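You operate a simulated robot arm through the tools that you are given. There is no shell and no other tool. Be economical: measure what you need, move in short steps, check, and stop when the job is done.

You are at the controls of a simulated robot arm. One attempt, no reset.

TASK
Put the springs box on the top of the wooden work bench away on the returns shelf of the grey rack. Stack the box marked "air hose" from the top of the wooden work bench on top of the box that says "studs". Put the teal can on the yellow pane. Put the socket on the top of the wooden work bench away on the top of the grey-legged table. Put the box marked "oil seals" from the top of the wooden work bench on the middle shelf of the low bookcase and the box labelled "rubber boots" on the low bookcase top. Take the grey relay on the middle shelf of the low bookcase and put it away on the top of the spares shelf. Take the white wire spool on the red tool cabinet top and put it away on the top of the white shelf. Take the red carton and put it on the returns shelf of the grey rack. Take the piston rings box and put it on the returns shelf of the grey rack. Stack the carton that says "clips" from the top of the blue-legged table on top of the carton labelled "o-rings". Close the top cabinet drawer. Do these in any order. Set down upright: teal can, white wire spool, red carton.
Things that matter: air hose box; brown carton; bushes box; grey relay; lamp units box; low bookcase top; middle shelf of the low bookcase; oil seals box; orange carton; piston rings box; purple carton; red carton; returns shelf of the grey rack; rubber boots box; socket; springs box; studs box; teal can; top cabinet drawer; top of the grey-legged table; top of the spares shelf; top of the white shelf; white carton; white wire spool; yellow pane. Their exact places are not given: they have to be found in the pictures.

Only the result counts: the job must be done as asked and must still hold three seconds after the hand-in. Knocking over, shifting, dropping, spilling or breaking anything else fails it. Lids that push on must go on centred and level and be pressed home; caps that screw on are set level and turned clockwise until they are tight.

THE ROBOT
A 7-joint arm with a two-finger parallel gripper on a trunk, on a base that drives. Base frame: it is fixed to the floor where the robot stands at the start and does not move with it; the origin is under the middle of the robot, x ahead of it, y to its left, z up; the surface under the hand at the start is at about z = 0.85. Lengths are in m, angles in rad, forces in N, time in s.
With the tool pointing down near the work surface it reaches from about 0.52 to 0.96 m from the robot's upright axis, wherever it stands. Its first joint turns from -2.897 to 2.897 rad. Places, roughly: air hose box, lamp units box, studs box [0.75, -0.25, 1]; brown carton, orange carton, purple carton, white  [-7.5, -0.25, 0.75]; bushes box, oil seals box, rubber boots box [1, 0.5, 1]; grey relay [-0.25, 1.75, 0.5]; low bookcase top [-0.2, 1.7, 1]; middle shelf of the low bookcase [-0.2, 1.7, 0.4]; piston rings box [-7.5, 0.25, 0.75]; red carton [-7.5, 0.25, 0.75]; returns shelf of the grey rack [-4.9, 1.6, 0.6]; socket [0.5, -0.75, 0.75]; springs box [0.75, -0.25, 1]; teal can [0.5, -0.25, 1]; top cabinet drawer [-1.1, 1.3, 0.9]; top of the grey-legged table [-3.4, -5.6, 0.8]; top of the spares shelf (12x23 cm) [-3.58, -1.96, 0.58]; top of the white shelf [1, -3.1, 0.9]; white wire spool (6x6x6 cm) [-0.9, 1.6, 1]; yellow pane (21x12x1 cm) [1, -0.2, 0.9]. Payload 3.91 kg.
The tool frame sits at the grasp point between the pads (the TCP): z along the fingers, y along the line on which they close. The tips reach 0.03 m beyond it. The gripper opens to 0.11 m. The fingers are 0.02 m wide and 0.01 m thick; the gripper's body (0.048 by 0.112 m) begins 0.055 m behind the TCP.
Orientation is that of the tool frame in the base frame, as [roll, pitch, yaw] about the fixed x, y, z axes, in that order (R = Rz(yaw) Ry(pitch) Rx(roll)). With the fingers straight down and closing along the base's y, the tool's x points along the base's -x, its y along +y and its z along -z.

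THE INTERFACE
- The arm moves only by the tool arm_command. Its argument "moves" is a list of rows, each a list of 6 numbers: the shift along the base's x, y, z in units of 250 mm (1.0 is 250 mm), then the turn, a rotation vector about the base's x, y, z in units of 60 degrees (1.0 is 60 degrees). In form: [[dx, dy, dz, ax, ay, az], ...]. A call has 1 to 12 rows; each row is the pose to reach, as a shift and turn from the pose commanded when the call began. "jaw" is the gripper command, from -1 (shut) to 1 (fully open), values between in proportion, set as the call begins (left out, the last holds). A call with a number of a shift or a turn outside -1 to 1 is refused whole. Each row takes 0.2 s and may step no farther than 0.05 m and 0.15 rad from the row before; otherwise, or with a gripper value out of range, the whole call is refused. A pose out of reach is approached as far as the arm can. The call stops where the force on the tool passes 40 N (or 10 N more than at its start, if that is more) or the arm is blocked; 0.2 s more then pass. Each finger travels about 0.072 m/s and halts on what it meets, pressing with about 37 N; the grip force reading is that of the motor and also rises with nothing between the fingers. The clock runs only during rows and for 0.2 s after the last one: add rows that repeat a pose to give the fingers time. It gives the time, the measured TCP pose, the force on the tool (base axes), the opening and the grip force at its end, in the units of the frame above (readings bear some noise), with the torque about the TCP (base axes, N m) and any sound that the robot's microphone picked up.
- Cameras (640 x 400 px; columns grow to the right, rows downward): "scene" is now at [0.2576, -0.0058, 1.4377]; the picture's right is [-0.08, -1.00, 0.00], its down [-0.58, 0.04, -0.81] and it looks along [0.81, -0.06, -0.59] (base axes); focal length 256 px, centre (320, 200). "wrist" rides on the gripper at [0.072, 0.017, -0.103] in the tool frame; the picture's right is [-0.23, 0.97, 0.00], its down [-0.76, -0.18, -0.62] and it looks along [-0.61, -0.14, 0.78] (tool axes); focal length 222 px, centre (320, 200).
- grab_frame(camera): a new picture of that camera. The clock stands still meanwhile.
- slide_trunk(by): slides the trunk up (or, below 0, down) by that many m; the arm and the scene camera ride with it, the base frame stays. It gives what a move gives, with no picture.
- steer(legs): drives the robot by 1 to 6 legs, each [ahead, left, turn to the left] in m, m and rad, along the robot's own axes; the way and the turn of a leg run together, so that a leg with both is an arc; at most 1.5 m and 3.142 rad a leg. The arm and the cameras ride along, it lands a little off, and it stops where it bumps. It gives what a move gives.
- turn_head(pan, tilt): turns the head with the scene camera to pan (to the left, within 1.501 rad either way) and tilt (down, from -0.506 to 1.204), counted from straight ahead of the robot. It gives what a move gives.
- probe_pixels(camera, pixels): for up to 12 pixels [column, row] of the newest picture of that camera ("zoom" is the newest enlarged one), the place [x, y, z] in the base frame of the surface seen there, good to about 0.002 m. The clock stands still meanwhile.
- inspect(camera, box): a new picture of the part [left, top, right, bottom] of that camera's present view, enlarged. The clock stands still meanwhile.
- hand_in(): hands the job in; it is judged then, once.

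Keep the steps short. Do not move on a guess: measure, check each grasp and each placing, and mend mistakes. In all there are 371 turns and 312 pictures (those below and enlarged ones count). Leave the gripper open and the arm clear of the work at the hand-in unless told otherwise, and finish with a single line.

The tools are called after "Emit:" as name(argument=value, ...) on one line, values as JSON. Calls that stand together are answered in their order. arm_command: Moves the arm, as the interface text tells. Its arguments: {"type":"object","properties":{"moves":{"type":"array","items":{"type":"array","items":{"type":"number"}}},"jaw":{"type":"number"}},"required":["moves"]} The other tools are called the same way: slide_trunk (by) slides the trunk up or down; steer (legs) drives the base; turn_head (pan, tilt) turns the head that bears the scene camera; grab_frame (camera) takes a picture; probe_pixels (camera, pixels) gives the place of the surface under pixels of a picture; inspect (camera, box) takes an enlarged picture of a part of a camera's view; hand_in () hands the job in.

At the start:

```text
time_s: 0.0
ee_pos: [0.5452, -0.1055, 1.2511]
ee_rot: [3.141, 0.001, -3.141]
wrist_force: [-0.1, 0.4, -0.2]
torque: [0.0, 0.02, 0.0]
gripper_width: 0.1101
gripper_force: 0.1
trunk travel left (down, up): [-0.625, 0.057]
robot x, y, heading: [-0.0013, 0.0024, 0.0]
head pan, tilt: [-0.077, 0.627]
```

scene: 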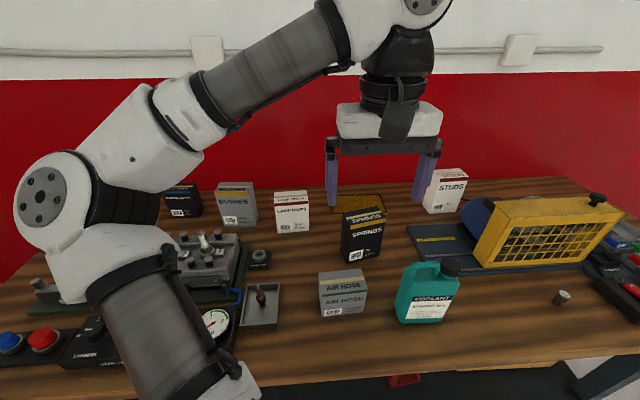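
wrist: 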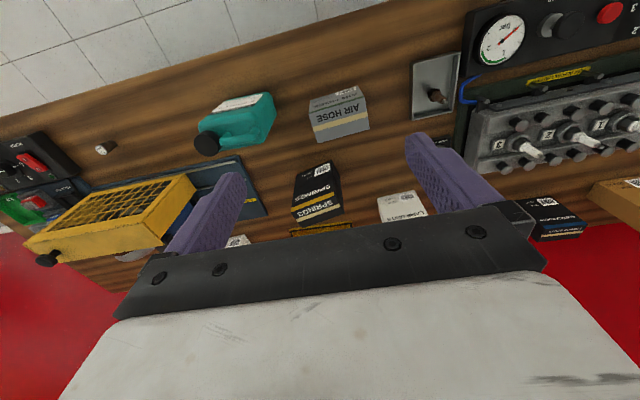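

I see the bench with its boxes, the can and the socket. I'll measure them, starting with the zoomed views.

Emit:
inspect(camera="scene", box=[150, 160, 400, 330])

Emit:
probe_pixels(camera="scene", pixels=[[342, 275], [342, 300], [365, 212], [362, 235], [292, 195], [446, 170], [450, 190], [358, 203], [562, 297], [425, 290], [237, 205], [180, 190]])

```text
2.35 times, centred on (275, 245) of scene
```

zoom: 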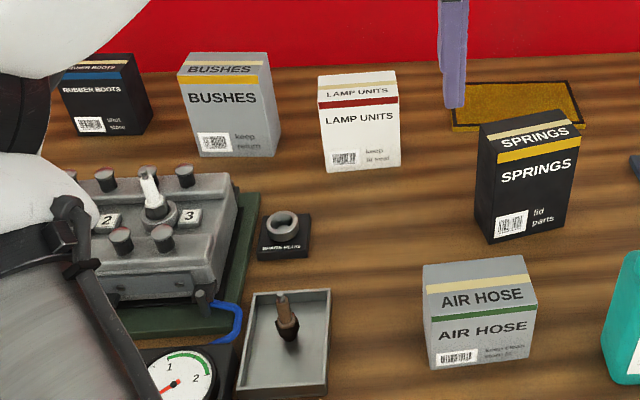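

```text
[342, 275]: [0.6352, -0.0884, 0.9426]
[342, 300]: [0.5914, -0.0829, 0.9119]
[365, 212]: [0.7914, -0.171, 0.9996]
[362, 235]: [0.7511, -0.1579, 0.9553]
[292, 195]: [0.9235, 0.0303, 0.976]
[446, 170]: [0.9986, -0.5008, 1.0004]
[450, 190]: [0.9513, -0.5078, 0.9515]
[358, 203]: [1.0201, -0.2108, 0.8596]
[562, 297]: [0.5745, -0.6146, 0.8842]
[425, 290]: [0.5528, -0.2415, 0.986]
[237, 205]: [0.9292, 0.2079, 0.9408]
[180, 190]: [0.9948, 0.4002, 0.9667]
```

The oil seals box is not visible yet. I'll look left and take another view.

Emit:
turn_head(pan=0.6, tilt=0.5)

Emit:
grab_frame(camera="scene")

Emit:
inspect(camera="wrist", box=[440, 0, 640, 240])

```text
time_s: 1.1
ee_pos: [0.5457, -0.1062, 1.2501]
ee_rot: [3.141, 0.0, 3.14]
wrist_force: [0.3, 0.1, -0.1]
torque: [0.01, -0.04, -0.01]
gripper_width: 0.11
gripper_force: 0.1
trunk travel left (down, up): [-0.625, 0.057]
robot x, y, heading: [-0.0002, 0.0038, -0.004]
head pan, tilt: [0.6, 0.499]
```

```text
308 pictures are left
```

scene: 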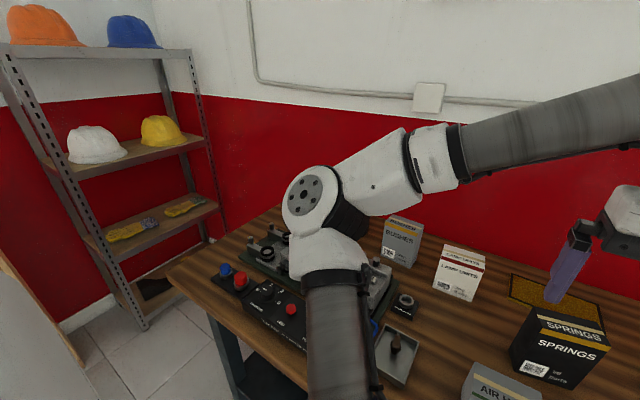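

```text
1.67 times, centred on (540, 120) of wrist
```

zoom: 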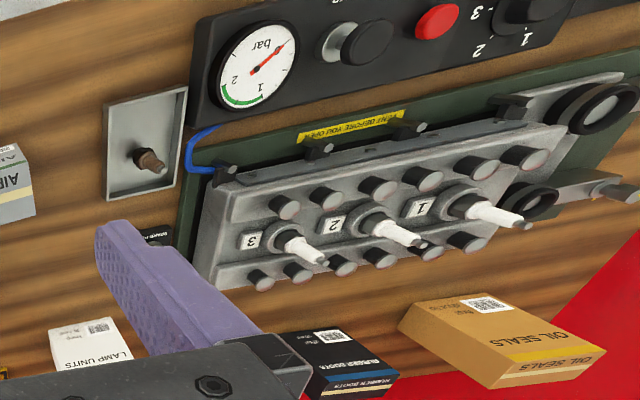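

Oil seals is the orange box at the far left of the bench. Next I survey the left side.

Emit:
turn_head(pan=1.5, tilt=0.5)

Emit:
grab_frame(camera="scene")

Emit:
turn_head(pan=-1.5, tilt=0.4)

Emit:
grab_frame(camera="scene")

Emit:
turn_head(pan=-0.5, tilt=0.6)

Emit:
grab_frame(camera="scene")

```text
time_s: 2.2
ee_pos: [0.5453, -0.1056, 1.2505]
ee_rot: [3.142, 0.0, -3.141]
wrist_force: [1.0, -0.4, -0.6]
torque: [-0.03, 0.0, 0.01]
gripper_width: 0.1103
gripper_force: 0.1
trunk travel left (down, up): [-0.625, 0.057]
robot x, y, heading: [0.0016, 0.0003, -0.001]
head pan, tilt: [1.499, 0.499]
```

```text
306 pictures are left
```

scene: 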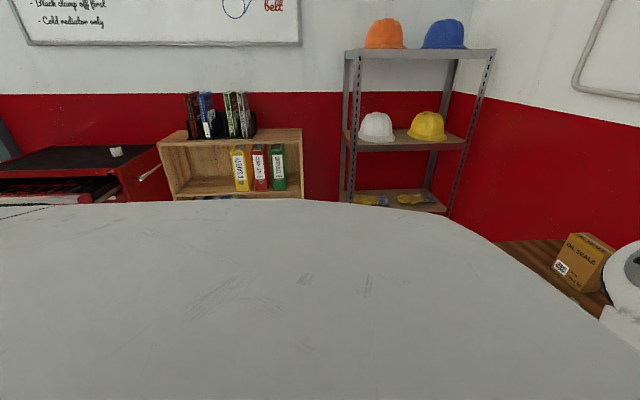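

```text
time_s: 4.8
ee_pos: [0.5448, -0.1056, 1.2503]
ee_rot: [3.141, -0.001, 3.14]
wrist_force: [0.8, -0.7, 0.3]
torque: [0.03, 0.0, 0.01]
gripper_width: 0.11
gripper_force: 0.1
trunk travel left (down, up): [-0.625, 0.057]
robot x, y, heading: [-0.0044, -0.001, 0.004]
head pan, tilt: [-1.499, 0.4]
```

```text
305 pictures are left
```

scene: 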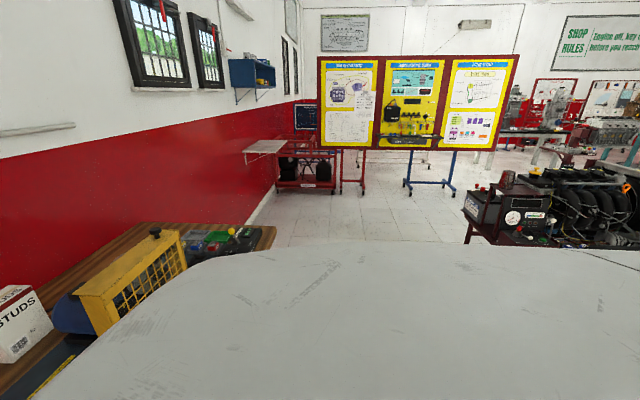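

```text
time_s: 6.1
ee_pos: [0.5457, -0.1059, 1.2505]
ee_rot: [-3.141, 0.0, -3.141]
wrist_force: [-0.5, -0.2, 0.1]
torque: [-0.02, 0.02, 0.02]
gripper_width: 0.1099
gripper_force: 0.0
trunk travel left (down, up): [-0.625, 0.057]
robot x, y, heading: [-0.0021, 0.0018, -0.0]
head pan, tilt: [-0.499, 0.6]
```

```text
304 pictures are left
```

scene: 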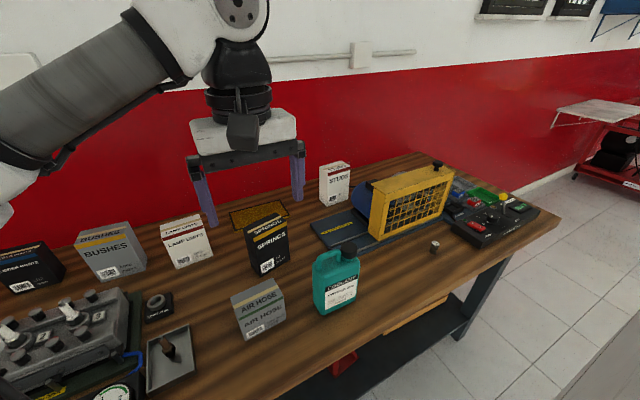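

I'll zoom on the air hose, springs and can, then measure corners.

Emit:
inspect(camera="scene", box=[210, 150, 450, 350])

```text
2.00 times, centred on (330, 250) of scene
```

zoom: 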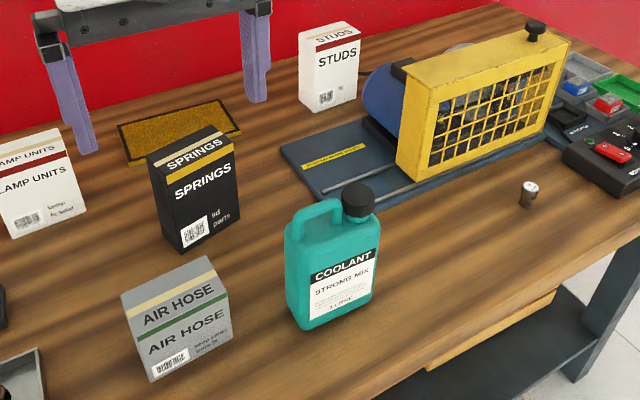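

Emit:
probe_pixels(camera="zoom", pixels=[[125, 296], [204, 260], [225, 292], [141, 333], [152, 380], [232, 338], [152, 156], [215, 128], [237, 147], [170, 178], [182, 250], [240, 215]])

Emit:
probe_pixels(camera="zoom", pixels=[[302, 32], [330, 24], [354, 44], [317, 53], [310, 105], [356, 98], [530, 186], [524, 200], [302, 215], [360, 190], [294, 310], [380, 290]])

Emit:
probe_pixels(camera="zoom", pixels=[[118, 130], [210, 98], [240, 132], [135, 164], [180, 130], [250, 200], [60, 240], [306, 330], [375, 300], [290, 240], [285, 150], [360, 205]])

```text
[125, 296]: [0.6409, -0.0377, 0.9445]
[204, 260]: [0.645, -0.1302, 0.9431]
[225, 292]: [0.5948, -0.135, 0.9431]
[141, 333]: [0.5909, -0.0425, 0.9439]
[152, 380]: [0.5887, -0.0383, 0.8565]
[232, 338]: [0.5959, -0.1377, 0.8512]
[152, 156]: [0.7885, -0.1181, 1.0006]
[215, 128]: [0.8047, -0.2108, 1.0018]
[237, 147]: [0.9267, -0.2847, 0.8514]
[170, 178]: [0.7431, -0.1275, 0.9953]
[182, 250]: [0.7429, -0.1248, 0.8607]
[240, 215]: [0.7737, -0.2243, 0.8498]
```

```text
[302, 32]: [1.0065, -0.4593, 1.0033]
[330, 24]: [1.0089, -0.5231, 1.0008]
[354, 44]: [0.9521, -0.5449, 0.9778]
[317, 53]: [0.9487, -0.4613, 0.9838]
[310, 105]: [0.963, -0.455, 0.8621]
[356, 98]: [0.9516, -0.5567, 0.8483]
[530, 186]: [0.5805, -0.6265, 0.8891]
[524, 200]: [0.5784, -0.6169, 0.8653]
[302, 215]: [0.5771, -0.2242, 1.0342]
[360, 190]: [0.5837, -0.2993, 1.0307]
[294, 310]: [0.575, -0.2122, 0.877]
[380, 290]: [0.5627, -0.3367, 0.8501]
```

```text
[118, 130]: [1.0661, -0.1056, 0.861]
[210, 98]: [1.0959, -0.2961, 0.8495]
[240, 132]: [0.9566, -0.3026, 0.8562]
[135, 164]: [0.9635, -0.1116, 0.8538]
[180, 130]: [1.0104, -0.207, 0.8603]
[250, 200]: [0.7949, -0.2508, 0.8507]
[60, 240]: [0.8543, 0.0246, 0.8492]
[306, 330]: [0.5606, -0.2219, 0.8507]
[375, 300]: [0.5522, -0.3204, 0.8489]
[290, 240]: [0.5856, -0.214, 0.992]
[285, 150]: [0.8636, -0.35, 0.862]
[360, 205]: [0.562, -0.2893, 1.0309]
```

The air hose box is at about (0.618, -0.087): 10 cm wide in y, 5 cm deep in x, top z 0.944. I'll turn the tool so the fingers close along x and move above it.

Emit:
arm_command(moves=[[0.042, 0.011, -0.06, 0, 0, 0.142], [0.083, 0.022, -0.12, 0, 0, 0.285], [0.125, 0.033, -0.18, 0, 0, 0.428], [0.167, 0.045, -0.24, 0, 0, 0.571], [0.208, 0.056, -0.3, 0, 0, 0.714], [0.25, 0.067, -0.36, 0, 0, 0.857], [0.292, 0.078, -0.4, 0, 0, 0.999]], jaw=1)

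Emit:
arm_command(moves=[[0, 0, -0.1, 0, 0, 0.14], [0, 0, -0.2, 0, 0, 0.28], [0, 0, -0.3, 0, 0, 0.42], [0, 0, -0.4, 0, 0, 0.54]])

Emit:
grab_frame(camera="wrist")

Emit:
grab_frame(camera="scene")

```text
time_s: 7.7
ee_pos: [0.6192, -0.0856, 1.1494]
ee_rot: [3.14, -0.001, -2.091]
wrist_force: [-0.2, 0.1, 0.8]
torque: [-0.02, 0.0, -0.02]
gripper_width: 0.1098
gripper_force: 0.0
trunk travel left (down, up): [-0.625, 0.057]
robot x, y, heading: [-0.0002, 0.0012, 0.007]
head pan, tilt: [-0.499, 0.6]
```

```text
time_s: 8.7
ee_pos: [0.6175, -0.0873, 1.0505]
ee_rot: [3.141, 0.0, -1.528]
wrist_force: [0.8, 0.8, 0.1]
torque: [0.02, 0.05, 0.0]
gripper_width: 0.11
gripper_force: 0.1
trunk travel left (down, up): [-0.625, 0.057]
robot x, y, heading: [0.0019, -0.0016, -0.004]
head pan, tilt: [-0.499, 0.6]
```

```text
302 pictures are left
```

wrist: 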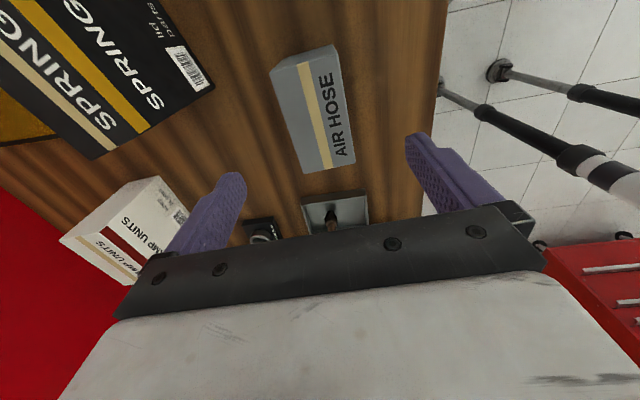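

```text
301 pictures are left
```

scene: 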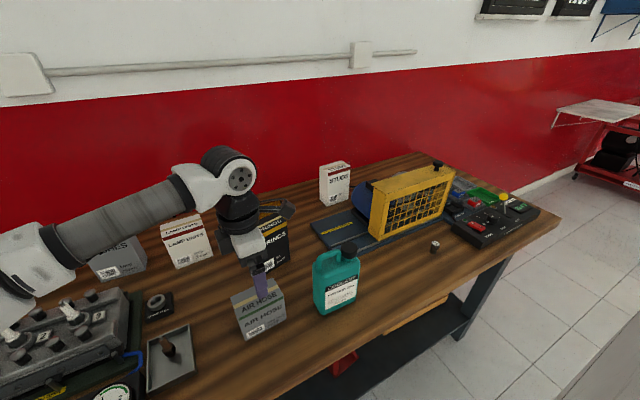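

The box sits between the open fingers. I'll descend to z 0.91 and close.

Emit:
arm_command(moves=[[0, 0, -0.19, 0, 0, 0], [0, 0, -0.38, 0, 0, 0], [0, 0, -0.56, 0, 0, 0]])

Emit:
arm_command(moves=[[0, 0, 0, 0, 0, 0], [0, 0, 0, 0, 0, 0], [0, 0, 0, 0, 0, 0], [0, 0, 0, 0, 0, 0], [0, 0, 0.12, 0, 0, 0], [0, 0, 0.3, 0, 0, 0], [0, 0, 0.48, 0, 0, 0], [0, 0, 0.66, 0, 0, 0], [0, 0, 0.84, 0, 0, 0], [0, 0, 1.0, 0, 0, 0]], jaw=-1)

Emit:
steer(legs=[[0, -0.3, 0], [0.1, 0, 0]])

Emit:
turn_head(pan=-0.2, tilt=0.7)

Emit:
grab_frame(camera="scene")

```text
time_s: 9.5
ee_pos: [0.6184, -0.0863, 0.91]
ee_rot: [3.141, 0.001, -1.531]
wrist_force: [0.3, -0.6, 0.2]
torque: [0.03, -0.02, 0.02]
gripper_width: 0.1101
gripper_force: 0.0
trunk travel left (down, up): [-0.625, 0.057]
robot x, y, heading: [0.0029, 0.0012, 0.002]
head pan, tilt: [-0.499, 0.6]
```

```text
time_s: 11.7
ee_pos: [0.6173, -0.0851, 1.1603]
ee_rot: [-3.142, 0.0, -1.53]
wrist_force: [-0.2, -0.2, -0.5]
torque: [-0.03, 0.0, 0.0]
gripper_width: 0.0
gripper_force: 37.2
trunk travel left (down, up): [-0.625, 0.057]
robot x, y, heading: [-0.0007, -0.0045, -0.003]
head pan, tilt: [-0.499, 0.6]
```

```text
time_s: 15.4
ee_pos: [0.7161, -0.388, 1.1578]
ee_rot: [-3.141, 0.0, -1.525]
wrist_force: [1.1, -0.6, 0.4]
torque: [-0.01, 0.0, 0.03]
gripper_width: 0.0
gripper_force: 37.3
trunk travel left (down, up): [-0.625, 0.057]
robot x, y, heading: [0.1016, -0.3065, 0.003]
head pan, tilt: [-0.499, 0.6]
```

```text
time_s: 16.2
ee_pos: [0.7169, -0.3884, 1.1588]
ee_rot: [-3.142, 0.001, -1.528]
wrist_force: [-0.2, 0.5, -0.6]
torque: [-0.03, 0.01, 0.0]
gripper_width: 0.0
gripper_force: 37.5
trunk travel left (down, up): [-0.625, 0.057]
robot x, y, heading: [0.1012, -0.3054, 0.004]
head pan, tilt: [-0.201, 0.7]
```

```text
300 pictures are left
```

scene: 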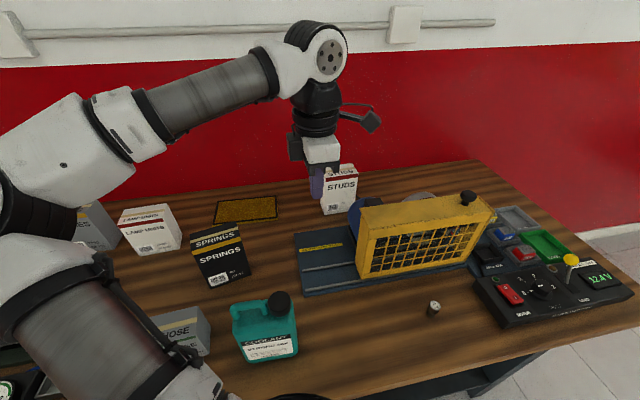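

The gripper closed on nothing, so the box was not picked up. I'll look at it before trying again.

Emit:
turn_head(pan=0.3, tilt=1.0)

Emit:
grab_frame(camera="scene")

Emit:
grab_frame(camera="wrist")

```text
time_s: 17.1
ee_pos: [0.7165, -0.3875, 1.1598]
ee_rot: [-3.141, 0.001, -1.527]
wrist_force: [-0.7, 0.1, -0.1]
torque: [0.01, -0.05, 0.03]
gripper_width: 0.0001
gripper_force: 36.6
trunk travel left (down, up): [-0.625, 0.057]
robot x, y, heading: [0.0981, -0.3015, -0.0]
head pan, tilt: [0.3, 1.0]
```

```text
299 pictures are left
```

scene: 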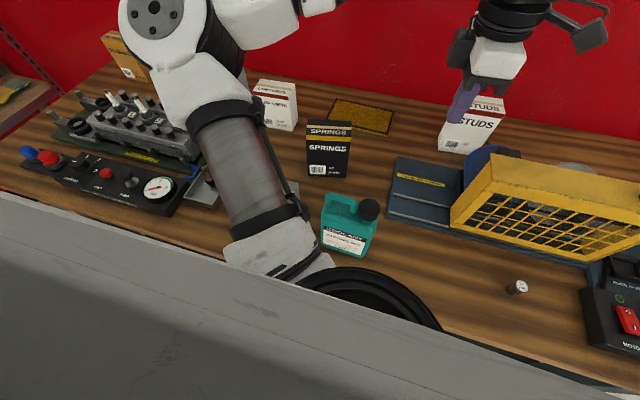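

```text
298 pictures are left
```

wrist: 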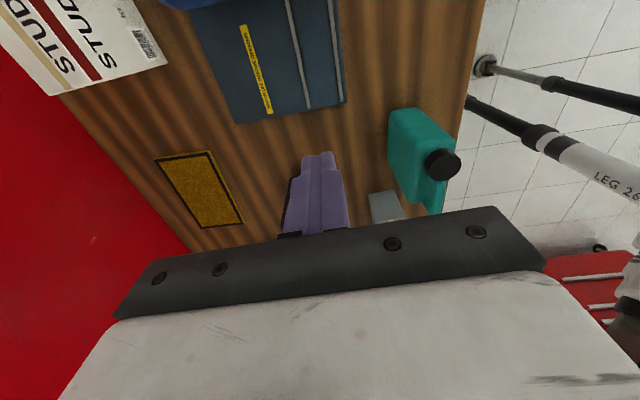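

Emit:
arm_command(moves=[[0, 0, 0, 0, 0, 0], [0, 0, 0, 0, 0, 0], [0, 0, 0, 0, 0, 0]], jaw=1)

Emit:
steer(legs=[[-0.1, 0, 0], [0, 0.3, 0]])

Emit:
turn_head(pan=-0.4, tilt=0.8)

Emit:
grab_frame(camera="scene")

Emit:
grab_frame(camera="wrist")

```text
time_s: 17.9
ee_pos: [0.7159, -0.3879, 1.1609]
ee_rot: [3.141, -0.001, -1.528]
wrist_force: [-0.1, -0.2, 0.7]
torque: [0.0, -0.02, 0.02]
gripper_width: 0.1098
gripper_force: 0.8
trunk travel left (down, up): [-0.625, 0.057]
robot x, y, heading: [0.0997, -0.3027, 0.001]
head pan, tilt: [0.3, 1.0]
```

```text
time_s: 21.6
ee_pos: [0.6157, -0.0866, 1.158]
ee_rot: [-3.141, 0.0, -1.528]
wrist_force: [-0.8, -0.8, -0.8]
torque: [0.0, -0.02, -0.02]
gripper_width: 0.1101
gripper_force: 0.0
trunk travel left (down, up): [-0.625, 0.057]
robot x, y, heading: [-0.0016, -0.003, -0.002]
head pan, tilt: [0.3, 1.0]
```

```text
time_s: 22.7
ee_pos: [0.6153, -0.0879, 1.1595]
ee_rot: [-3.14, 0.0, -1.53]
wrist_force: [1.1, 0.0, -0.4]
torque: [0.0, 0.0, 0.0]
gripper_width: 0.1104
gripper_force: 0.1
trunk travel left (down, up): [-0.625, 0.057]
robot x, y, heading: [-0.0018, -0.0057, 0.002]
head pan, tilt: [-0.4, 0.799]
```

```text
297 pictures are left
```

scene: 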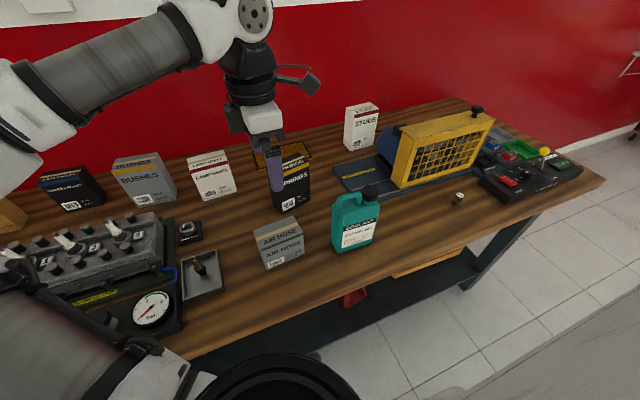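

```text
296 pictures are left
```

wrist: 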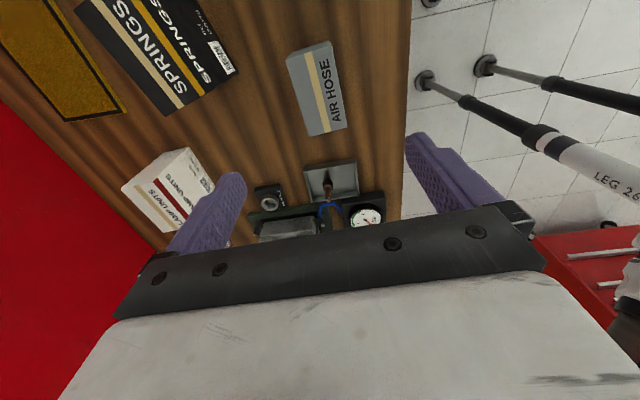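

Emit:
inspect(camera="scene", box=[230, 200, 330, 280])

Emit:
probe_pixels(camera="wrist", pixels=[[292, 57], [328, 47], [342, 125], [312, 133], [318, 90]])

```text
5.00 times, centred on (280, 240) of scene
```

zoom: 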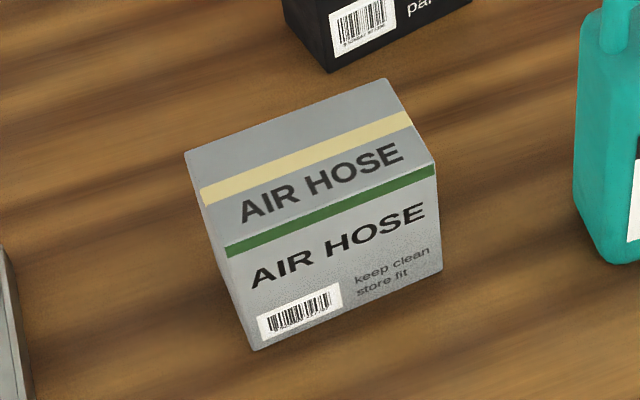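

```text
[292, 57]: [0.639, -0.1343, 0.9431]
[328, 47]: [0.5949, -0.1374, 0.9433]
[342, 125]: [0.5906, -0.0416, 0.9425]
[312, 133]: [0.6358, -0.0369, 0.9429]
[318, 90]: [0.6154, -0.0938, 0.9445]
```

The box has not moved. This time I'll go down, close and read the width before lifting.

Emit:
arm_command(moves=[[0, 0, -0.19, 0, 0, 0], [0, 0, -0.38, 0, 0, 0], [0, 0, -0.57, 0, 0, 0], [0, 0, -0.76, 0, 0, 0], [0, 0, -0.94, 0, 0, 0], [0, 0, -1.0, 0, 0, 0]])

Emit:
arm_command(moves=[[0, 0, -0.02, 0, 0, 0], [0, 0, -0.04, 0, 0, 0], [0, 0, -0.04, 0, 0, 0], [0, 0, -0.04, 0, 0, 0], [0, 0, -0.04, 0, 0, 0], [0, 0, -0.04, 0, 0, 0]], jaw=-1)

```text
time_s: 24.1
ee_pos: [0.6137, -0.0898, 0.9082]
ee_rot: [3.14, 0.001, -1.53]
wrist_force: [-0.1, -0.6, 0.3]
torque: [-0.01, 0.02, 0.03]
gripper_width: 0.1104
gripper_force: 0.0
trunk travel left (down, up): [-0.625, 0.057]
robot x, y, heading: [-0.0048, -0.0023, 0.002]
head pan, tilt: [-0.4, 0.799]
```

```text
time_s: 25.5
ee_pos: [0.6151, -0.0882, 0.9009]
ee_rot: [-3.138, 0.001, -1.528]
wrist_force: [8.2, -2.3, 24.7]
torque: [0.24, 0.49, 0.22]
gripper_width: 0.0595
gripper_force: 36.7
trunk travel left (down, up): [-0.625, 0.057]
robot x, y, heading: [-0.004, -0.0023, -0.003]
head pan, tilt: [-0.4, 0.799]
```

It's holding at width 0.06. I'll lift slowly.

Emit:
arm_command(moves=[[0, 0, 0.02, 0, 0, 0], [0, 0, 0.05, 0, 0, 0], [0, 0, 0.09, 0, 0, 0], [0, 0, 0.14, 0, 0, 0], [0, 0, 0.2, 0, 0, 0]])

Emit:
grab_frame(camera="scene")

```text
time_s: 26.7
ee_pos: [0.6158, -0.0879, 0.9513]
ee_rot: [-3.141, 0.0, -1.53]
wrist_force: [0.4, 0.0, -4.1]
torque: [-0.04, 0.0, 0.0]
gripper_width: 0.0596
gripper_force: 36.5
trunk travel left (down, up): [-0.625, 0.057]
robot x, y, heading: [-0.0038, -0.0032, 0.004]
head pan, tilt: [-0.4, 0.799]
```

```text
294 pictures are left
```

scene: 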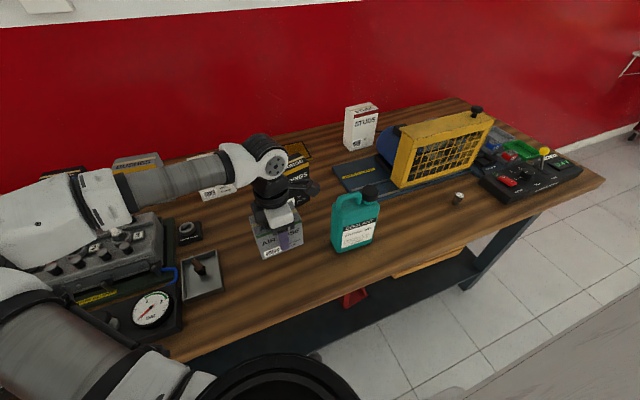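

The box is lifted, with its bottom about 5 cm below the TCP. I'll raise it more and drive closer to the studs box.

Emit:
arm_command(moves=[[0, 0, 0.1, 0, 0, 0], [0, 0, 0.24, 0, 0, 0], [0, 0, 0.4, 0, 0, 0], [0, 0, 0.56, 0, 0, 0], [0, 0, 0.72, 0, 0, 0], [0, 0, 0.8, 0, 0, 0]])

Emit:
steer(legs=[[0, -0.3, 0], [0.12, 0, 0]])

Emit:
turn_head(pan=-0.3, tilt=0.6)

Emit:
inspect(camera="scene", box=[270, 120, 430, 230])

Emit:
grab_frame(camera="scene")

```text
time_s: 28.1
ee_pos: [0.6149, -0.0876, 1.1491]
ee_rot: [3.141, 0.001, -1.528]
wrist_force: [0.7, 0.7, -3.4]
torque: [0.01, -0.01, 0.03]
gripper_width: 0.0598
gripper_force: 36.8
trunk travel left (down, up): [-0.625, 0.057]
robot x, y, heading: [-0.0019, -0.0047, 0.002]
head pan, tilt: [-0.4, 0.799]
```

```text
time_s: 31.8
ee_pos: [0.7352, -0.3847, 1.1473]
ee_rot: [-3.142, 0.001, -1.526]
wrist_force: [0.2, -1.1, -4.4]
torque: [-0.03, 0.02, -0.03]
gripper_width: 0.0598
gripper_force: 37.3
trunk travel left (down, up): [-0.625, 0.057]
robot x, y, heading: [0.1195, -0.3036, 0.003]
head pan, tilt: [-0.4, 0.799]
```

```text
time_s: 32.6
ee_pos: [0.7344, -0.385, 1.1481]
ee_rot: [-3.141, -0.001, -1.525]
wrist_force: [0.6, -0.2, -4.2]
torque: [-0.03, 0.01, 0.0]
gripper_width: 0.0594
gripper_force: 37.3
trunk travel left (down, up): [-0.625, 0.057]
robot x, y, heading: [0.1191, -0.3035, 0.009]
head pan, tilt: [-0.3, 0.6]
```

```text
3.64 times, centred on (350, 175) of scene
```

zoom: 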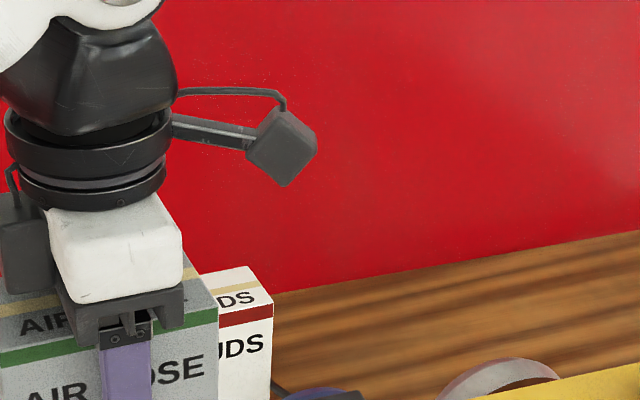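

```text
292 pictures are left
```

scene: 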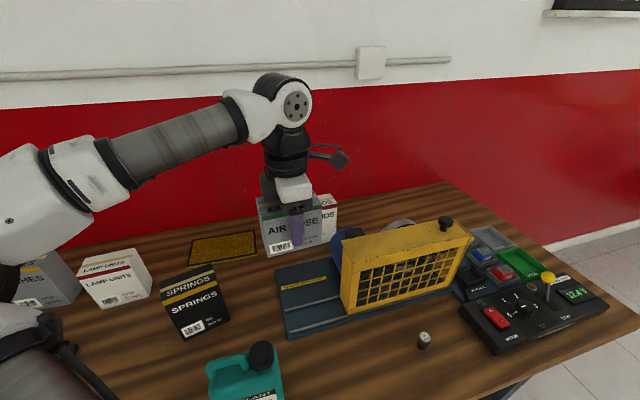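

The held box hides the studs, so I'll shift the arm left and look again.

Emit:
arm_command(moves=[[0, 0.18, 0, 0, 0, 0], [0, 0.36, 0, 0, 0, 0], [0, 0.5, 0, 0, 0, 0]])

Emit:
inspect(camera="scene", box=[280, 160, 400, 250])

```text
time_s: 33.4
ee_pos: [0.7342, -0.2591, 1.1479]
ee_rot: [-3.141, 0.0, -1.525]
wrist_force: [0.1, 0.4, -3.2]
torque: [-0.05, 0.01, 0.01]
gripper_width: 0.0597
gripper_force: 36.7
trunk travel left (down, up): [-0.625, 0.057]
robot x, y, heading: [0.1168, -0.2978, 0.007]
head pan, tilt: [-0.3, 0.6]
```

```text
4.44 times, centred on (340, 205) of scene
```

zoom: 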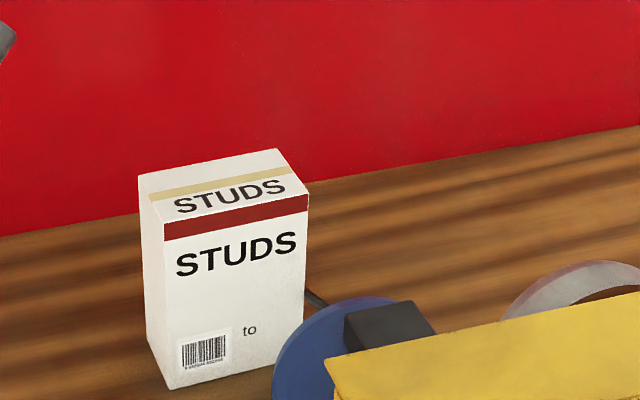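

Emit:
probe_pixels(camera="zoom", pixels=[[142, 177], [274, 152], [303, 192], [166, 218], [220, 185], [170, 380], [148, 340], [595, 265], [380, 320]])

```text
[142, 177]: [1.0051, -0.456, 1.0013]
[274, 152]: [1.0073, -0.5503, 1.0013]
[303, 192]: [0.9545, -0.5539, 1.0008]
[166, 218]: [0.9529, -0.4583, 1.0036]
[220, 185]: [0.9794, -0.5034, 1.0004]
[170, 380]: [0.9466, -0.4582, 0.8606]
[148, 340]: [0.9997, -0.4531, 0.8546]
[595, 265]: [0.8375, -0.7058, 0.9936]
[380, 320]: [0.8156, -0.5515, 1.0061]
```

Studs top centre is (0.980, -0.505, 1.001). I'll move above it.

Emit:
arm_command(moves=[[0.12, -0.12, 0, 0, 0, 0], [0.24, -0.24, 0, 0, 0, 0], [0.37, -0.37, 0, 0, 0, 0], [0.5, -0.5, 0, 0, 0, 0], [0.62, -0.62, 0, 0, 0, 0], [0.75, -0.75, 0, 0, 0, 0], [0.87, -0.87, 0, 0, 0, 0], [0.983, -0.984, 0, 0, 0, 0], [0.983, -0.984, -0.12, 0, 0, 0], [0.983, -0.984, -0.24, 0, 0, 0], [0.983, -0.984, -0.32, 0, 0, 0]])

Emit:
inspect(camera="scene", box=[260, 100, 420, 250])

```text
time_s: 35.8
ee_pos: [0.9797, -0.5063, 1.0659]
ee_rot: [3.141, 0.001, -1.526]
wrist_force: [-0.6, 0.4, -2.9]
torque: [-0.03, 0.02, 0.04]
gripper_width: 0.0596
gripper_force: 36.8
trunk travel left (down, up): [-0.625, 0.057]
robot x, y, heading: [0.1131, -0.3024, 0.007]
head pan, tilt: [-0.3, 0.6]
```

```text
2.67 times, centred on (340, 175) of scene
```

zoom: 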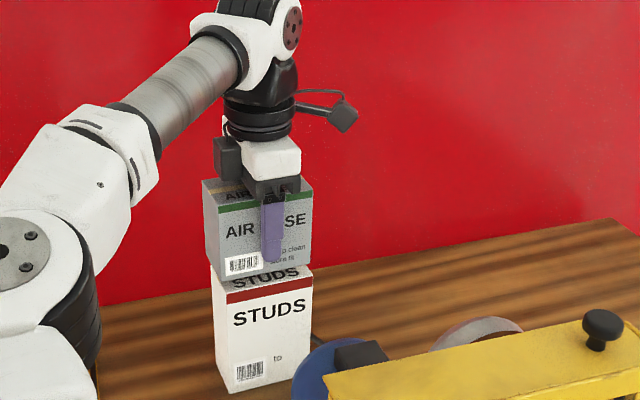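

It's aligned. I'll lower 1.3 cm, then release and retreat upward.

Emit:
arm_command(moves=[[0, 0, -0.02, 0, 0, 0], [0, 0, -0.04, 0, 0, 0], [0, 0, -0.052, 0, 0, 0]])

Emit:
inspect(camera="scene", box=[280, 150, 400, 250])

```text
time_s: 36.6
ee_pos: [0.9809, -0.5041, 1.0561]
ee_rot: [3.141, -0.001, -1.525]
wrist_force: [-0.7, -0.1, -3.6]
torque: [-0.02, 0.03, 0.05]
gripper_width: 0.0595
gripper_force: 37.2
trunk travel left (down, up): [-0.625, 0.057]
robot x, y, heading: [0.1168, -0.3037, 0.003]
head pan, tilt: [-0.3, 0.6]
```

```text
4.00 times, centred on (340, 200) of scene
```

zoom: 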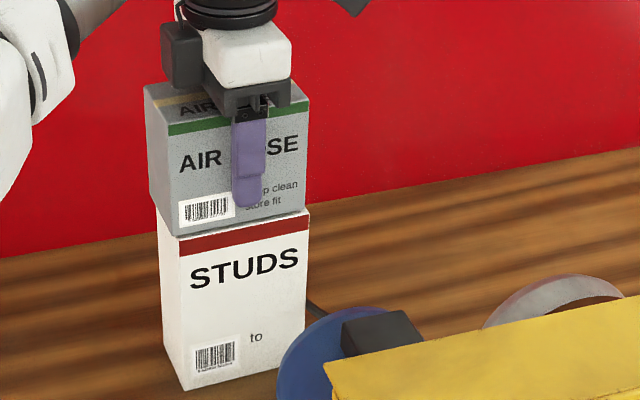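

Emit:
arm_command(moves=[[0, -0.012, -0.012, 0, 0, 0], [0, -0.012, -0.02, 0, 0, 0], [0, -0.012, -0.028, 0, 0, 0]])

```text
time_s: 37.4
ee_pos: [0.9782, -0.5089, 1.0523]
ee_rot: [-3.135, -0.003, -1.523]
wrist_force: [4.4, -1.0, 18.7]
torque: [0.48, -0.15, 0.0]
gripper_width: 0.0596
gripper_force: 37.2
trunk travel left (down, up): [-0.625, 0.057]
robot x, y, heading: [0.1201, -0.3002, 0.004]
head pan, tilt: [-0.3, 0.6]
```

Contact is felt (18 N up). I'll release it and back straight up.

Emit:
arm_command(moves=[[0, 0, 0.01, 0, 0, 0], [0, 0, 0.01, 0, 0, 0], [0, 0, 0.01, 0, 0, 0], [0, 0, 0.01, 0, 0, 0], [0, 0, 0.15, 0, 0, 0], [0, 0, 0.33, 0, 0, 0], [0, 0, 0.5, 0, 0, 0]], jaw=1)

Emit:
inspect(camera="scene", box=[260, 100, 420, 250])

```text
time_s: 39.0
ee_pos: [0.9776, -0.5091, 1.1734]
ee_rot: [-3.14, -0.001, -1.527]
wrist_force: [-0.1, 0.1, 0.3]
torque: [-0.02, -0.03, 0.01]
gripper_width: 0.1099
gripper_force: 0.1
trunk travel left (down, up): [-0.625, 0.057]
robot x, y, heading: [0.115, -0.3057, 0.01]
head pan, tilt: [-0.3, 0.6]
```

```text
2.67 times, centred on (340, 175) of scene
```

zoom: 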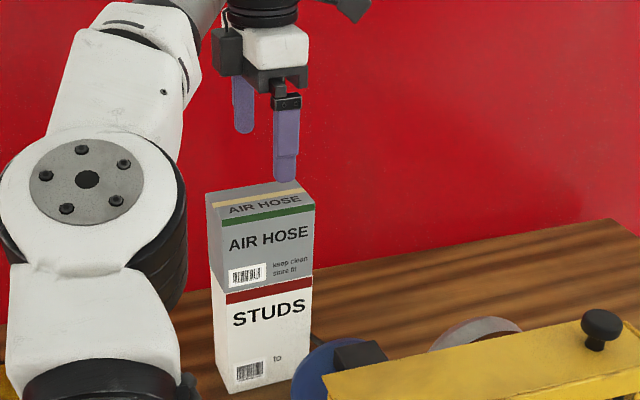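

The stack is good. Next is the teal can. I'll move the arm up and back, then look at the can and the pane.

Emit:
arm_command(moves=[[-0.1, 0.05, 0.1, 0, 0, 0], [-0.25, 0.12, 0.15, 0, 0, 0], [-0.4, 0.2, 0.2, 0, 0, 0], [-0.55, 0.3, 0.2, 0, 0, 0], [-0.7, 0.4, 0.2, 0, 0, 0], [-0.85, 0.5, 0.2, 0, 0, 0]])

Emit:
turn_head(pan=0.0, tilt=0.9)

Emit:
grab_frame(camera="scene")

Emit:
grab_frame(camera="wrist")

```text
time_s: 40.4
ee_pos: [0.7667, -0.3837, 1.2227]
ee_rot: [-3.14, -0.001, -1.525]
wrist_force: [-0.2, -0.1, 0.8]
torque: [0.05, 0.0, -0.02]
gripper_width: 0.11
gripper_force: 0.0
trunk travel left (down, up): [-0.625, 0.057]
robot x, y, heading: [0.1184, -0.3043, 0.005]
head pan, tilt: [-0.3, 0.6]
```

```text
time_s: 41.2
ee_pos: [0.768, -0.384, 1.222]
ee_rot: [-3.141, 0.0, -1.525]
wrist_force: [-0.1, 1.5, 0.1]
torque: [0.04, -0.01, -0.01]
gripper_width: 0.11
gripper_force: 0.1
trunk travel left (down, up): [-0.625, 0.057]
robot x, y, heading: [0.117, -0.3024, 0.008]
head pan, tilt: [0.0, 0.901]
```

```text
287 pictures are left
```

scene: 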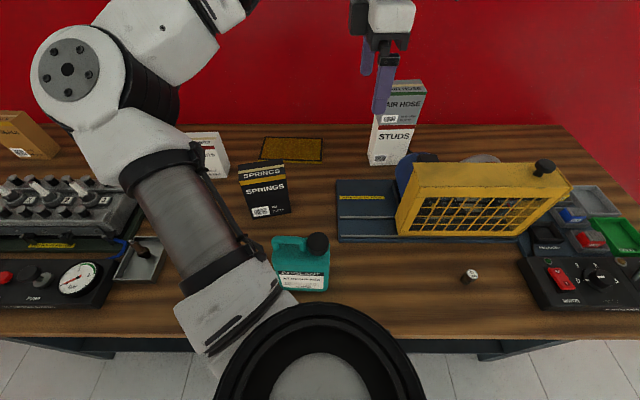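

```text
286 pictures are left
```

wrist: 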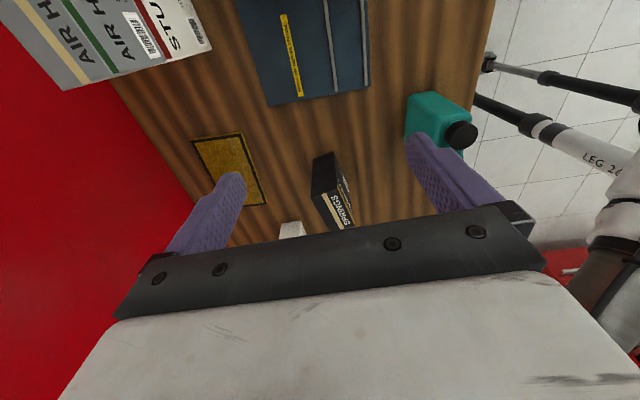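

Emit:
inspect(camera="scene", box=[250, 215, 350, 300])

Emit:
probe_pixels(camera="scene", pixels=[[266, 138], [322, 139], [320, 161], [261, 159], [290, 150]])

Emit:
probe_pixels(camera="zoom", pixels=[[430, 150], [150, 160], [240, 165], [330, 190], [180, 210], [480, 245], [175, 440], [490, 460], [250, 130], [360, 130], [200, 250], [460, 280]])

```text
4.71 times, centred on (300, 258) of scene
```

zoom: 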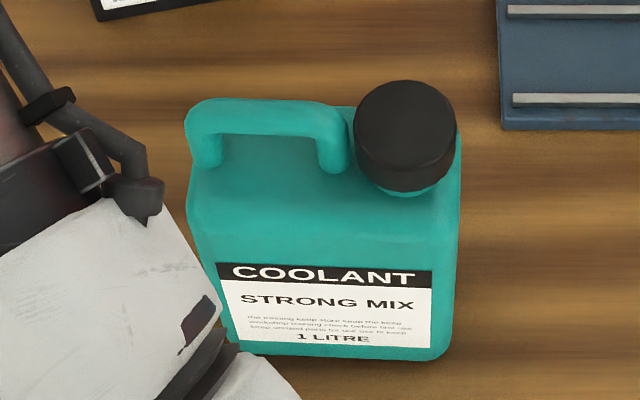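

```text
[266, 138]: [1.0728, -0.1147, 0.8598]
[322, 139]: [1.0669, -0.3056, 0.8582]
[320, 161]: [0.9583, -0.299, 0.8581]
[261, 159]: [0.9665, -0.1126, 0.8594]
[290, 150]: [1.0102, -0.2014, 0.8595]
```

```text
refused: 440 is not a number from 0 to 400
```

Emit:
probe_pixels(camera="zoom", pixels=[[410, 120], [250, 115], [300, 120], [280, 180], [200, 205], [440, 215], [235, 345], [440, 355], [325, 150], [205, 150], [270, 160], [450, 170]])

```text
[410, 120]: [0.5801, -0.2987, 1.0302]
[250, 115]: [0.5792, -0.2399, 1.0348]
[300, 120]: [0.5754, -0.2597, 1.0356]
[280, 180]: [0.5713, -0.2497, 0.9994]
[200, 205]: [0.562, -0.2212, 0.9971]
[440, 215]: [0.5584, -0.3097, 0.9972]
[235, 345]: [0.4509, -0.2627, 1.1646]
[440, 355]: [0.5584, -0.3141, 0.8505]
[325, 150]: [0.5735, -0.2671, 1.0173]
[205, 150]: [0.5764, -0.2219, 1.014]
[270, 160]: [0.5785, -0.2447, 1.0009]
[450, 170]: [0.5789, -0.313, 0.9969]
```

Can body: centre about (0.578, -0.265), body top 0.997, handle top 1.035. Pane centre is (1.016, -0.208), top 0.859. I'll back the base up 12 cm and place the gripper above the can.

Emit:
steer(legs=[[-0.12, 0, 0]])

Emit:
arm_command(moves=[[-0.07, 0.12, 0, 0, 0, -0.04], [-0.14, 0.24, 0, 0, 0, -0.04], [-0.21, 0.36, -0.05, 0, 0, -0.04], [-0.28, 0.478, -0.15, 0, 0, -0.04], [-0.28, 0.478, -0.32, 0, 0, -0.04], [-0.28, 0.478, -0.48, 0, 0, -0.04]])

Emit:
turn_head(pan=0.0, tilt=0.8)

Emit:
grab_frame(camera="wrist")

Emit:
grab_frame(camera="scene")

```text
time_s: 42.4
ee_pos: [0.6445, -0.385, 1.2241]
ee_rot: [-3.14, 0.0, -1.527]
wrist_force: [0.7, 0.2, -0.1]
torque: [0.0, -0.06, -0.01]
gripper_width: 0.1102
gripper_force: 0.0
trunk travel left (down, up): [-0.625, 0.057]
robot x, y, heading: [-0.0041, -0.3058, 0.002]
head pan, tilt: [0.0, 0.901]
```

```text
time_s: 43.8
ee_pos: [0.5759, -0.2658, 1.104]
ee_rot: [-3.141, 0.001, -1.569]
wrist_force: [-0.4, 0.1, 0.9]
torque: [0.0, 0.01, -0.02]
gripper_width: 0.1098
gripper_force: 0.1
trunk travel left (down, up): [-0.625, 0.057]
robot x, y, heading: [-0.0052, -0.303, 0.004]
head pan, tilt: [0.0, 0.901]
```

```text
time_s: 44.5
ee_pos: [0.5742, -0.266, 1.105]
ee_rot: [-3.141, 0.0, -1.569]
wrist_force: [0.1, 0.9, -0.3]
torque: [0.0, 0.01, -0.01]
gripper_width: 0.1102
gripper_force: 0.1
trunk travel left (down, up): [-0.625, 0.057]
robot x, y, heading: [-0.0053, -0.3033, 0.004]
head pan, tilt: [0.0, 0.799]
```

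```text
284 pictures are left
```

wrist: 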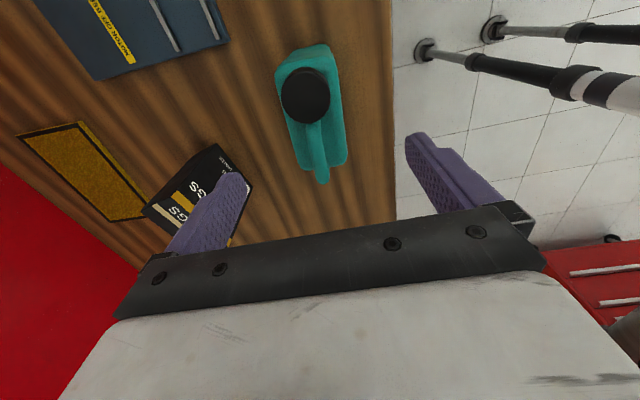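

```text
283 pictures are left
```

scene: 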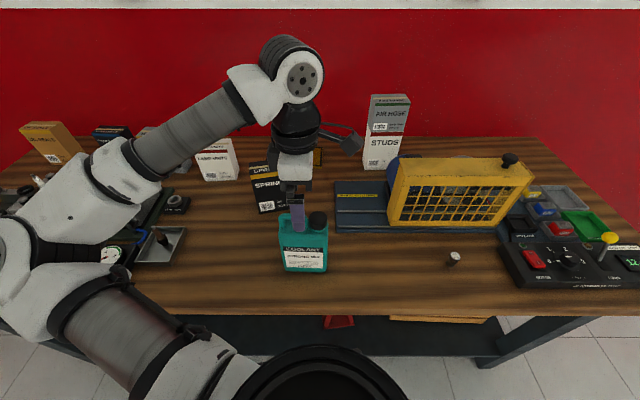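

The can is centred to within a few mm. I'll descend to z 0.986 with a small x shift and close.

Emit:
arm_command(moves=[[0.024, 0, -0.19, 0, 0, 0], [0.024, 0, -0.36, 0, 0, 0], [0.024, 0, -0.474, 0, 0, 0]])

Emit:
arm_command(moves=[[0, 0, 0, 0, 0, 0], [0, 0, 0, 0, 0, 0], [0, 0, 0, 0, 0, 0], [0, 0, 0, 0, 0, 0], [0, 0, 0, 0, 0, 0], [0, 0, 0, 0, 0, 0]], jaw=-1)

```text
time_s: 45.3
ee_pos: [0.5814, -0.2669, 0.9839]
ee_rot: [-3.141, 0.0, -1.569]
wrist_force: [0.1, -0.2, 0.8]
torque: [0.01, 0.02, 0.02]
gripper_width: 0.11
gripper_force: 0.1
trunk travel left (down, up): [-0.625, 0.057]
robot x, y, heading: [-0.0019, -0.3059, 0.001]
head pan, tilt: [0.0, 0.799]
```

```text
time_s: 46.7
ee_pos: [0.5824, -0.266, 0.9837]
ee_rot: [-3.141, 0.002, -1.568]
wrist_force: [-2.7, -0.1, 0.2]
torque: [0.07, 0.16, 0.02]
gripper_width: 0.0564
gripper_force: 37.0
trunk travel left (down, up): [-0.625, 0.057]
robot x, y, heading: [-0.0049, -0.3033, 0.004]
head pan, tilt: [0.0, 0.799]
```

Gripped at 0.056. I'll lift slowly.

Emit:
arm_command(moves=[[0, 0, 0.02, 0, 0, 0], [0, 0, 0.05, 0, 0, 0], [0, 0, 0.1, 0, 0, 0], [0, 0, 0.18, 0, 0, 0], [0, 0, 0.3, 0, 0, 0], [0, 0, 0.45, 0, 0, 0], [0, 0, 0.6, 0, 0, 0], [0, 0, 0.75, 0, 0, 0], [0, 0, 0.88, 0, 0, 0]])

Emit:
grab_frame(camera="scene")

```text
time_s: 48.7
ee_pos: [0.5827, -0.267, 1.2057]
ee_rot: [3.141, -0.001, -1.569]
wrist_force: [-0.2, -0.1, -11.2]
torque: [-0.01, 0.01, 0.0]
gripper_width: 0.0562
gripper_force: 37.4
trunk travel left (down, up): [-0.625, 0.057]
robot x, y, heading: [-0.0036, -0.3063, 0.004]
head pan, tilt: [0.0, 0.799]
```

```text
282 pictures are left
```

scene: 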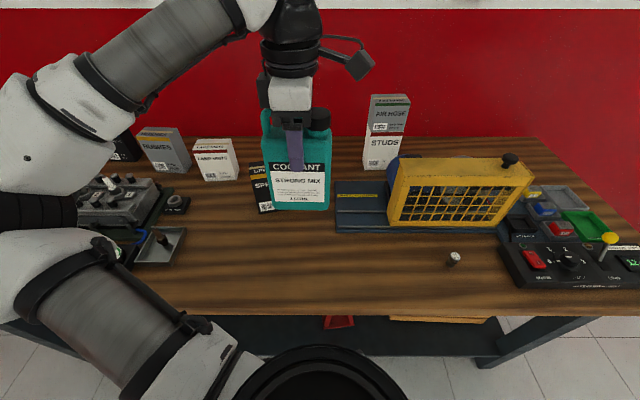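

Lifted (1.1 kg). I'll drive ahead and carry it over the pane.

Emit:
steer(legs=[[0.12, 0, 0]])

Emit:
arm_command(moves=[[0.15, 0.02, 0, 0, 0, 0], [0.3, 0.05, 0, 0, 0, 0], [0.45, 0.08, 0, 0, 0, 0], [0.6, 0.12, 0, 0, 0, 0], [0.75, 0.16, 0, 0, 0, 0], [0.88, 0.2, 0, 0, 0, 0], [0.98, 0.22, 0, 0, 0, 0]])

Emit:
grab_frame(camera="scene")

```text
time_s: 49.9
ee_pos: [0.7004, -0.2661, 1.2032]
ee_rot: [3.14, 0.0, -1.57]
wrist_force: [1.2, 0.1, -11.3]
torque: [-0.04, 0.02, 0.0]
gripper_width: 0.0564
gripper_force: 37.3
trunk travel left (down, up): [-0.625, 0.057]
robot x, y, heading: [0.1121, -0.3025, 0.002]
head pan, tilt: [0.0, 0.799]
```

```text
time_s: 51.5
ee_pos: [0.9459, -0.2104, 1.2054]
ee_rot: [3.14, 0.002, -1.568]
wrist_force: [0.1, 0.4, -11.0]
torque: [-0.01, -0.01, -0.02]
gripper_width: 0.0563
gripper_force: 36.7
trunk travel left (down, up): [-0.625, 0.057]
robot x, y, heading: [0.1133, -0.3033, 0.0]
head pan, tilt: [0.0, 0.799]
```

```text
281 pictures are left
```

scene: 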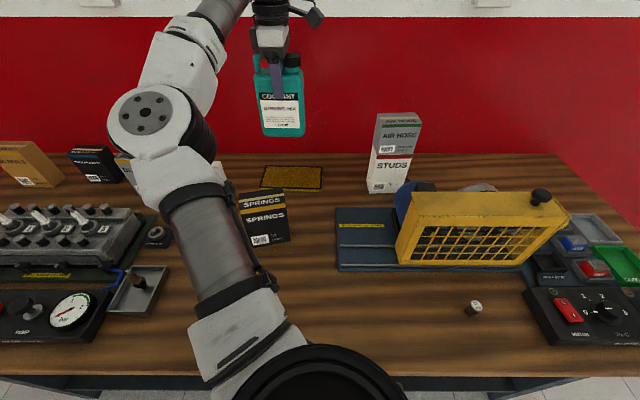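

Emit:
arm_command(moves=[[0.14, 0.004, 0, 0, 0, 0], [0.265, 0.008, -0.1, 0, 0, 0], [0.265, 0.008, -0.26, 0, 0, 0], [0.265, 0.008, -0.42, 0, 0, 0], [0.265, 0.008, -0.58, 0, 0, 0], [0.265, 0.008, -0.72, 0, 0, 0], [0.265, 0.008, -0.79, 0, 0, 0]])

Emit:
inspect(camera="scene", box=[220, 50, 380, 210])

```text
time_s: 53.1
ee_pos: [1.013, -0.2074, 1.0045]
ee_rot: [-3.141, -0.001, -1.57]
wrist_force: [0.1, 0.4, -11.3]
torque: [0.0, 0.02, 0.01]
gripper_width: 0.0564
gripper_force: 36.9
trunk travel left (down, up): [-0.625, 0.057]
robot x, y, heading: [0.1146, -0.3002, 0.003]
head pan, tilt: [0.0, 0.799]
```

```text
2.50 times, centred on (300, 130) of scene
```

zoom: 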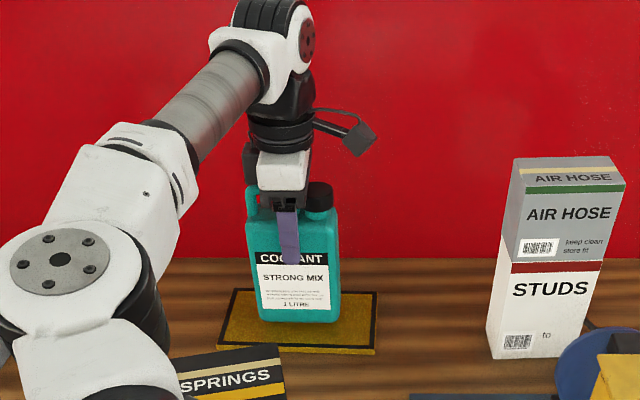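

Well centred. I'll lower it the last centimetre.

Emit:
arm_command(moves=[[0, 0, -0.015, 0, 0, 0], [0, 0, -0.028, 0, 0, 0], [0, 0, -0.04, 0, 0, 0], [0, 0, -0.05, 0, 0, 0]])

```text
time_s: 54.1
ee_pos: [1.0117, -0.2099, 0.9944]
ee_rot: [3.14, 0.0, -1.57]
wrist_force: [-1.2, -0.7, -11.5]
torque: [0.0, 0.02, 0.03]
gripper_width: 0.0562
gripper_force: 36.7
trunk travel left (down, up): [-0.625, 0.057]
robot x, y, heading: [0.1122, -0.3013, 0.001]
head pan, tilt: [0.0, 0.799]
```

Emit:
arm_command(moves=[[0, 0, -0.008, 0, 0, 0], [0, 0, -0.016, 0, 0, 0], [0, 0, -0.022, 0, 0, 0]])

```text
time_s: 54.9
ee_pos: [1.0102, -0.2102, 0.9915]
ee_rot: [-3.138, 0.0, -1.57]
wrist_force: [4.4, 1.9, 9.9]
torque: [0.17, -0.07, -0.16]
gripper_width: 0.0561
gripper_force: 36.6
trunk travel left (down, up): [-0.625, 0.057]
robot x, y, heading: [0.113, -0.3044, 0.005]
head pan, tilt: [0.0, 0.799]
```

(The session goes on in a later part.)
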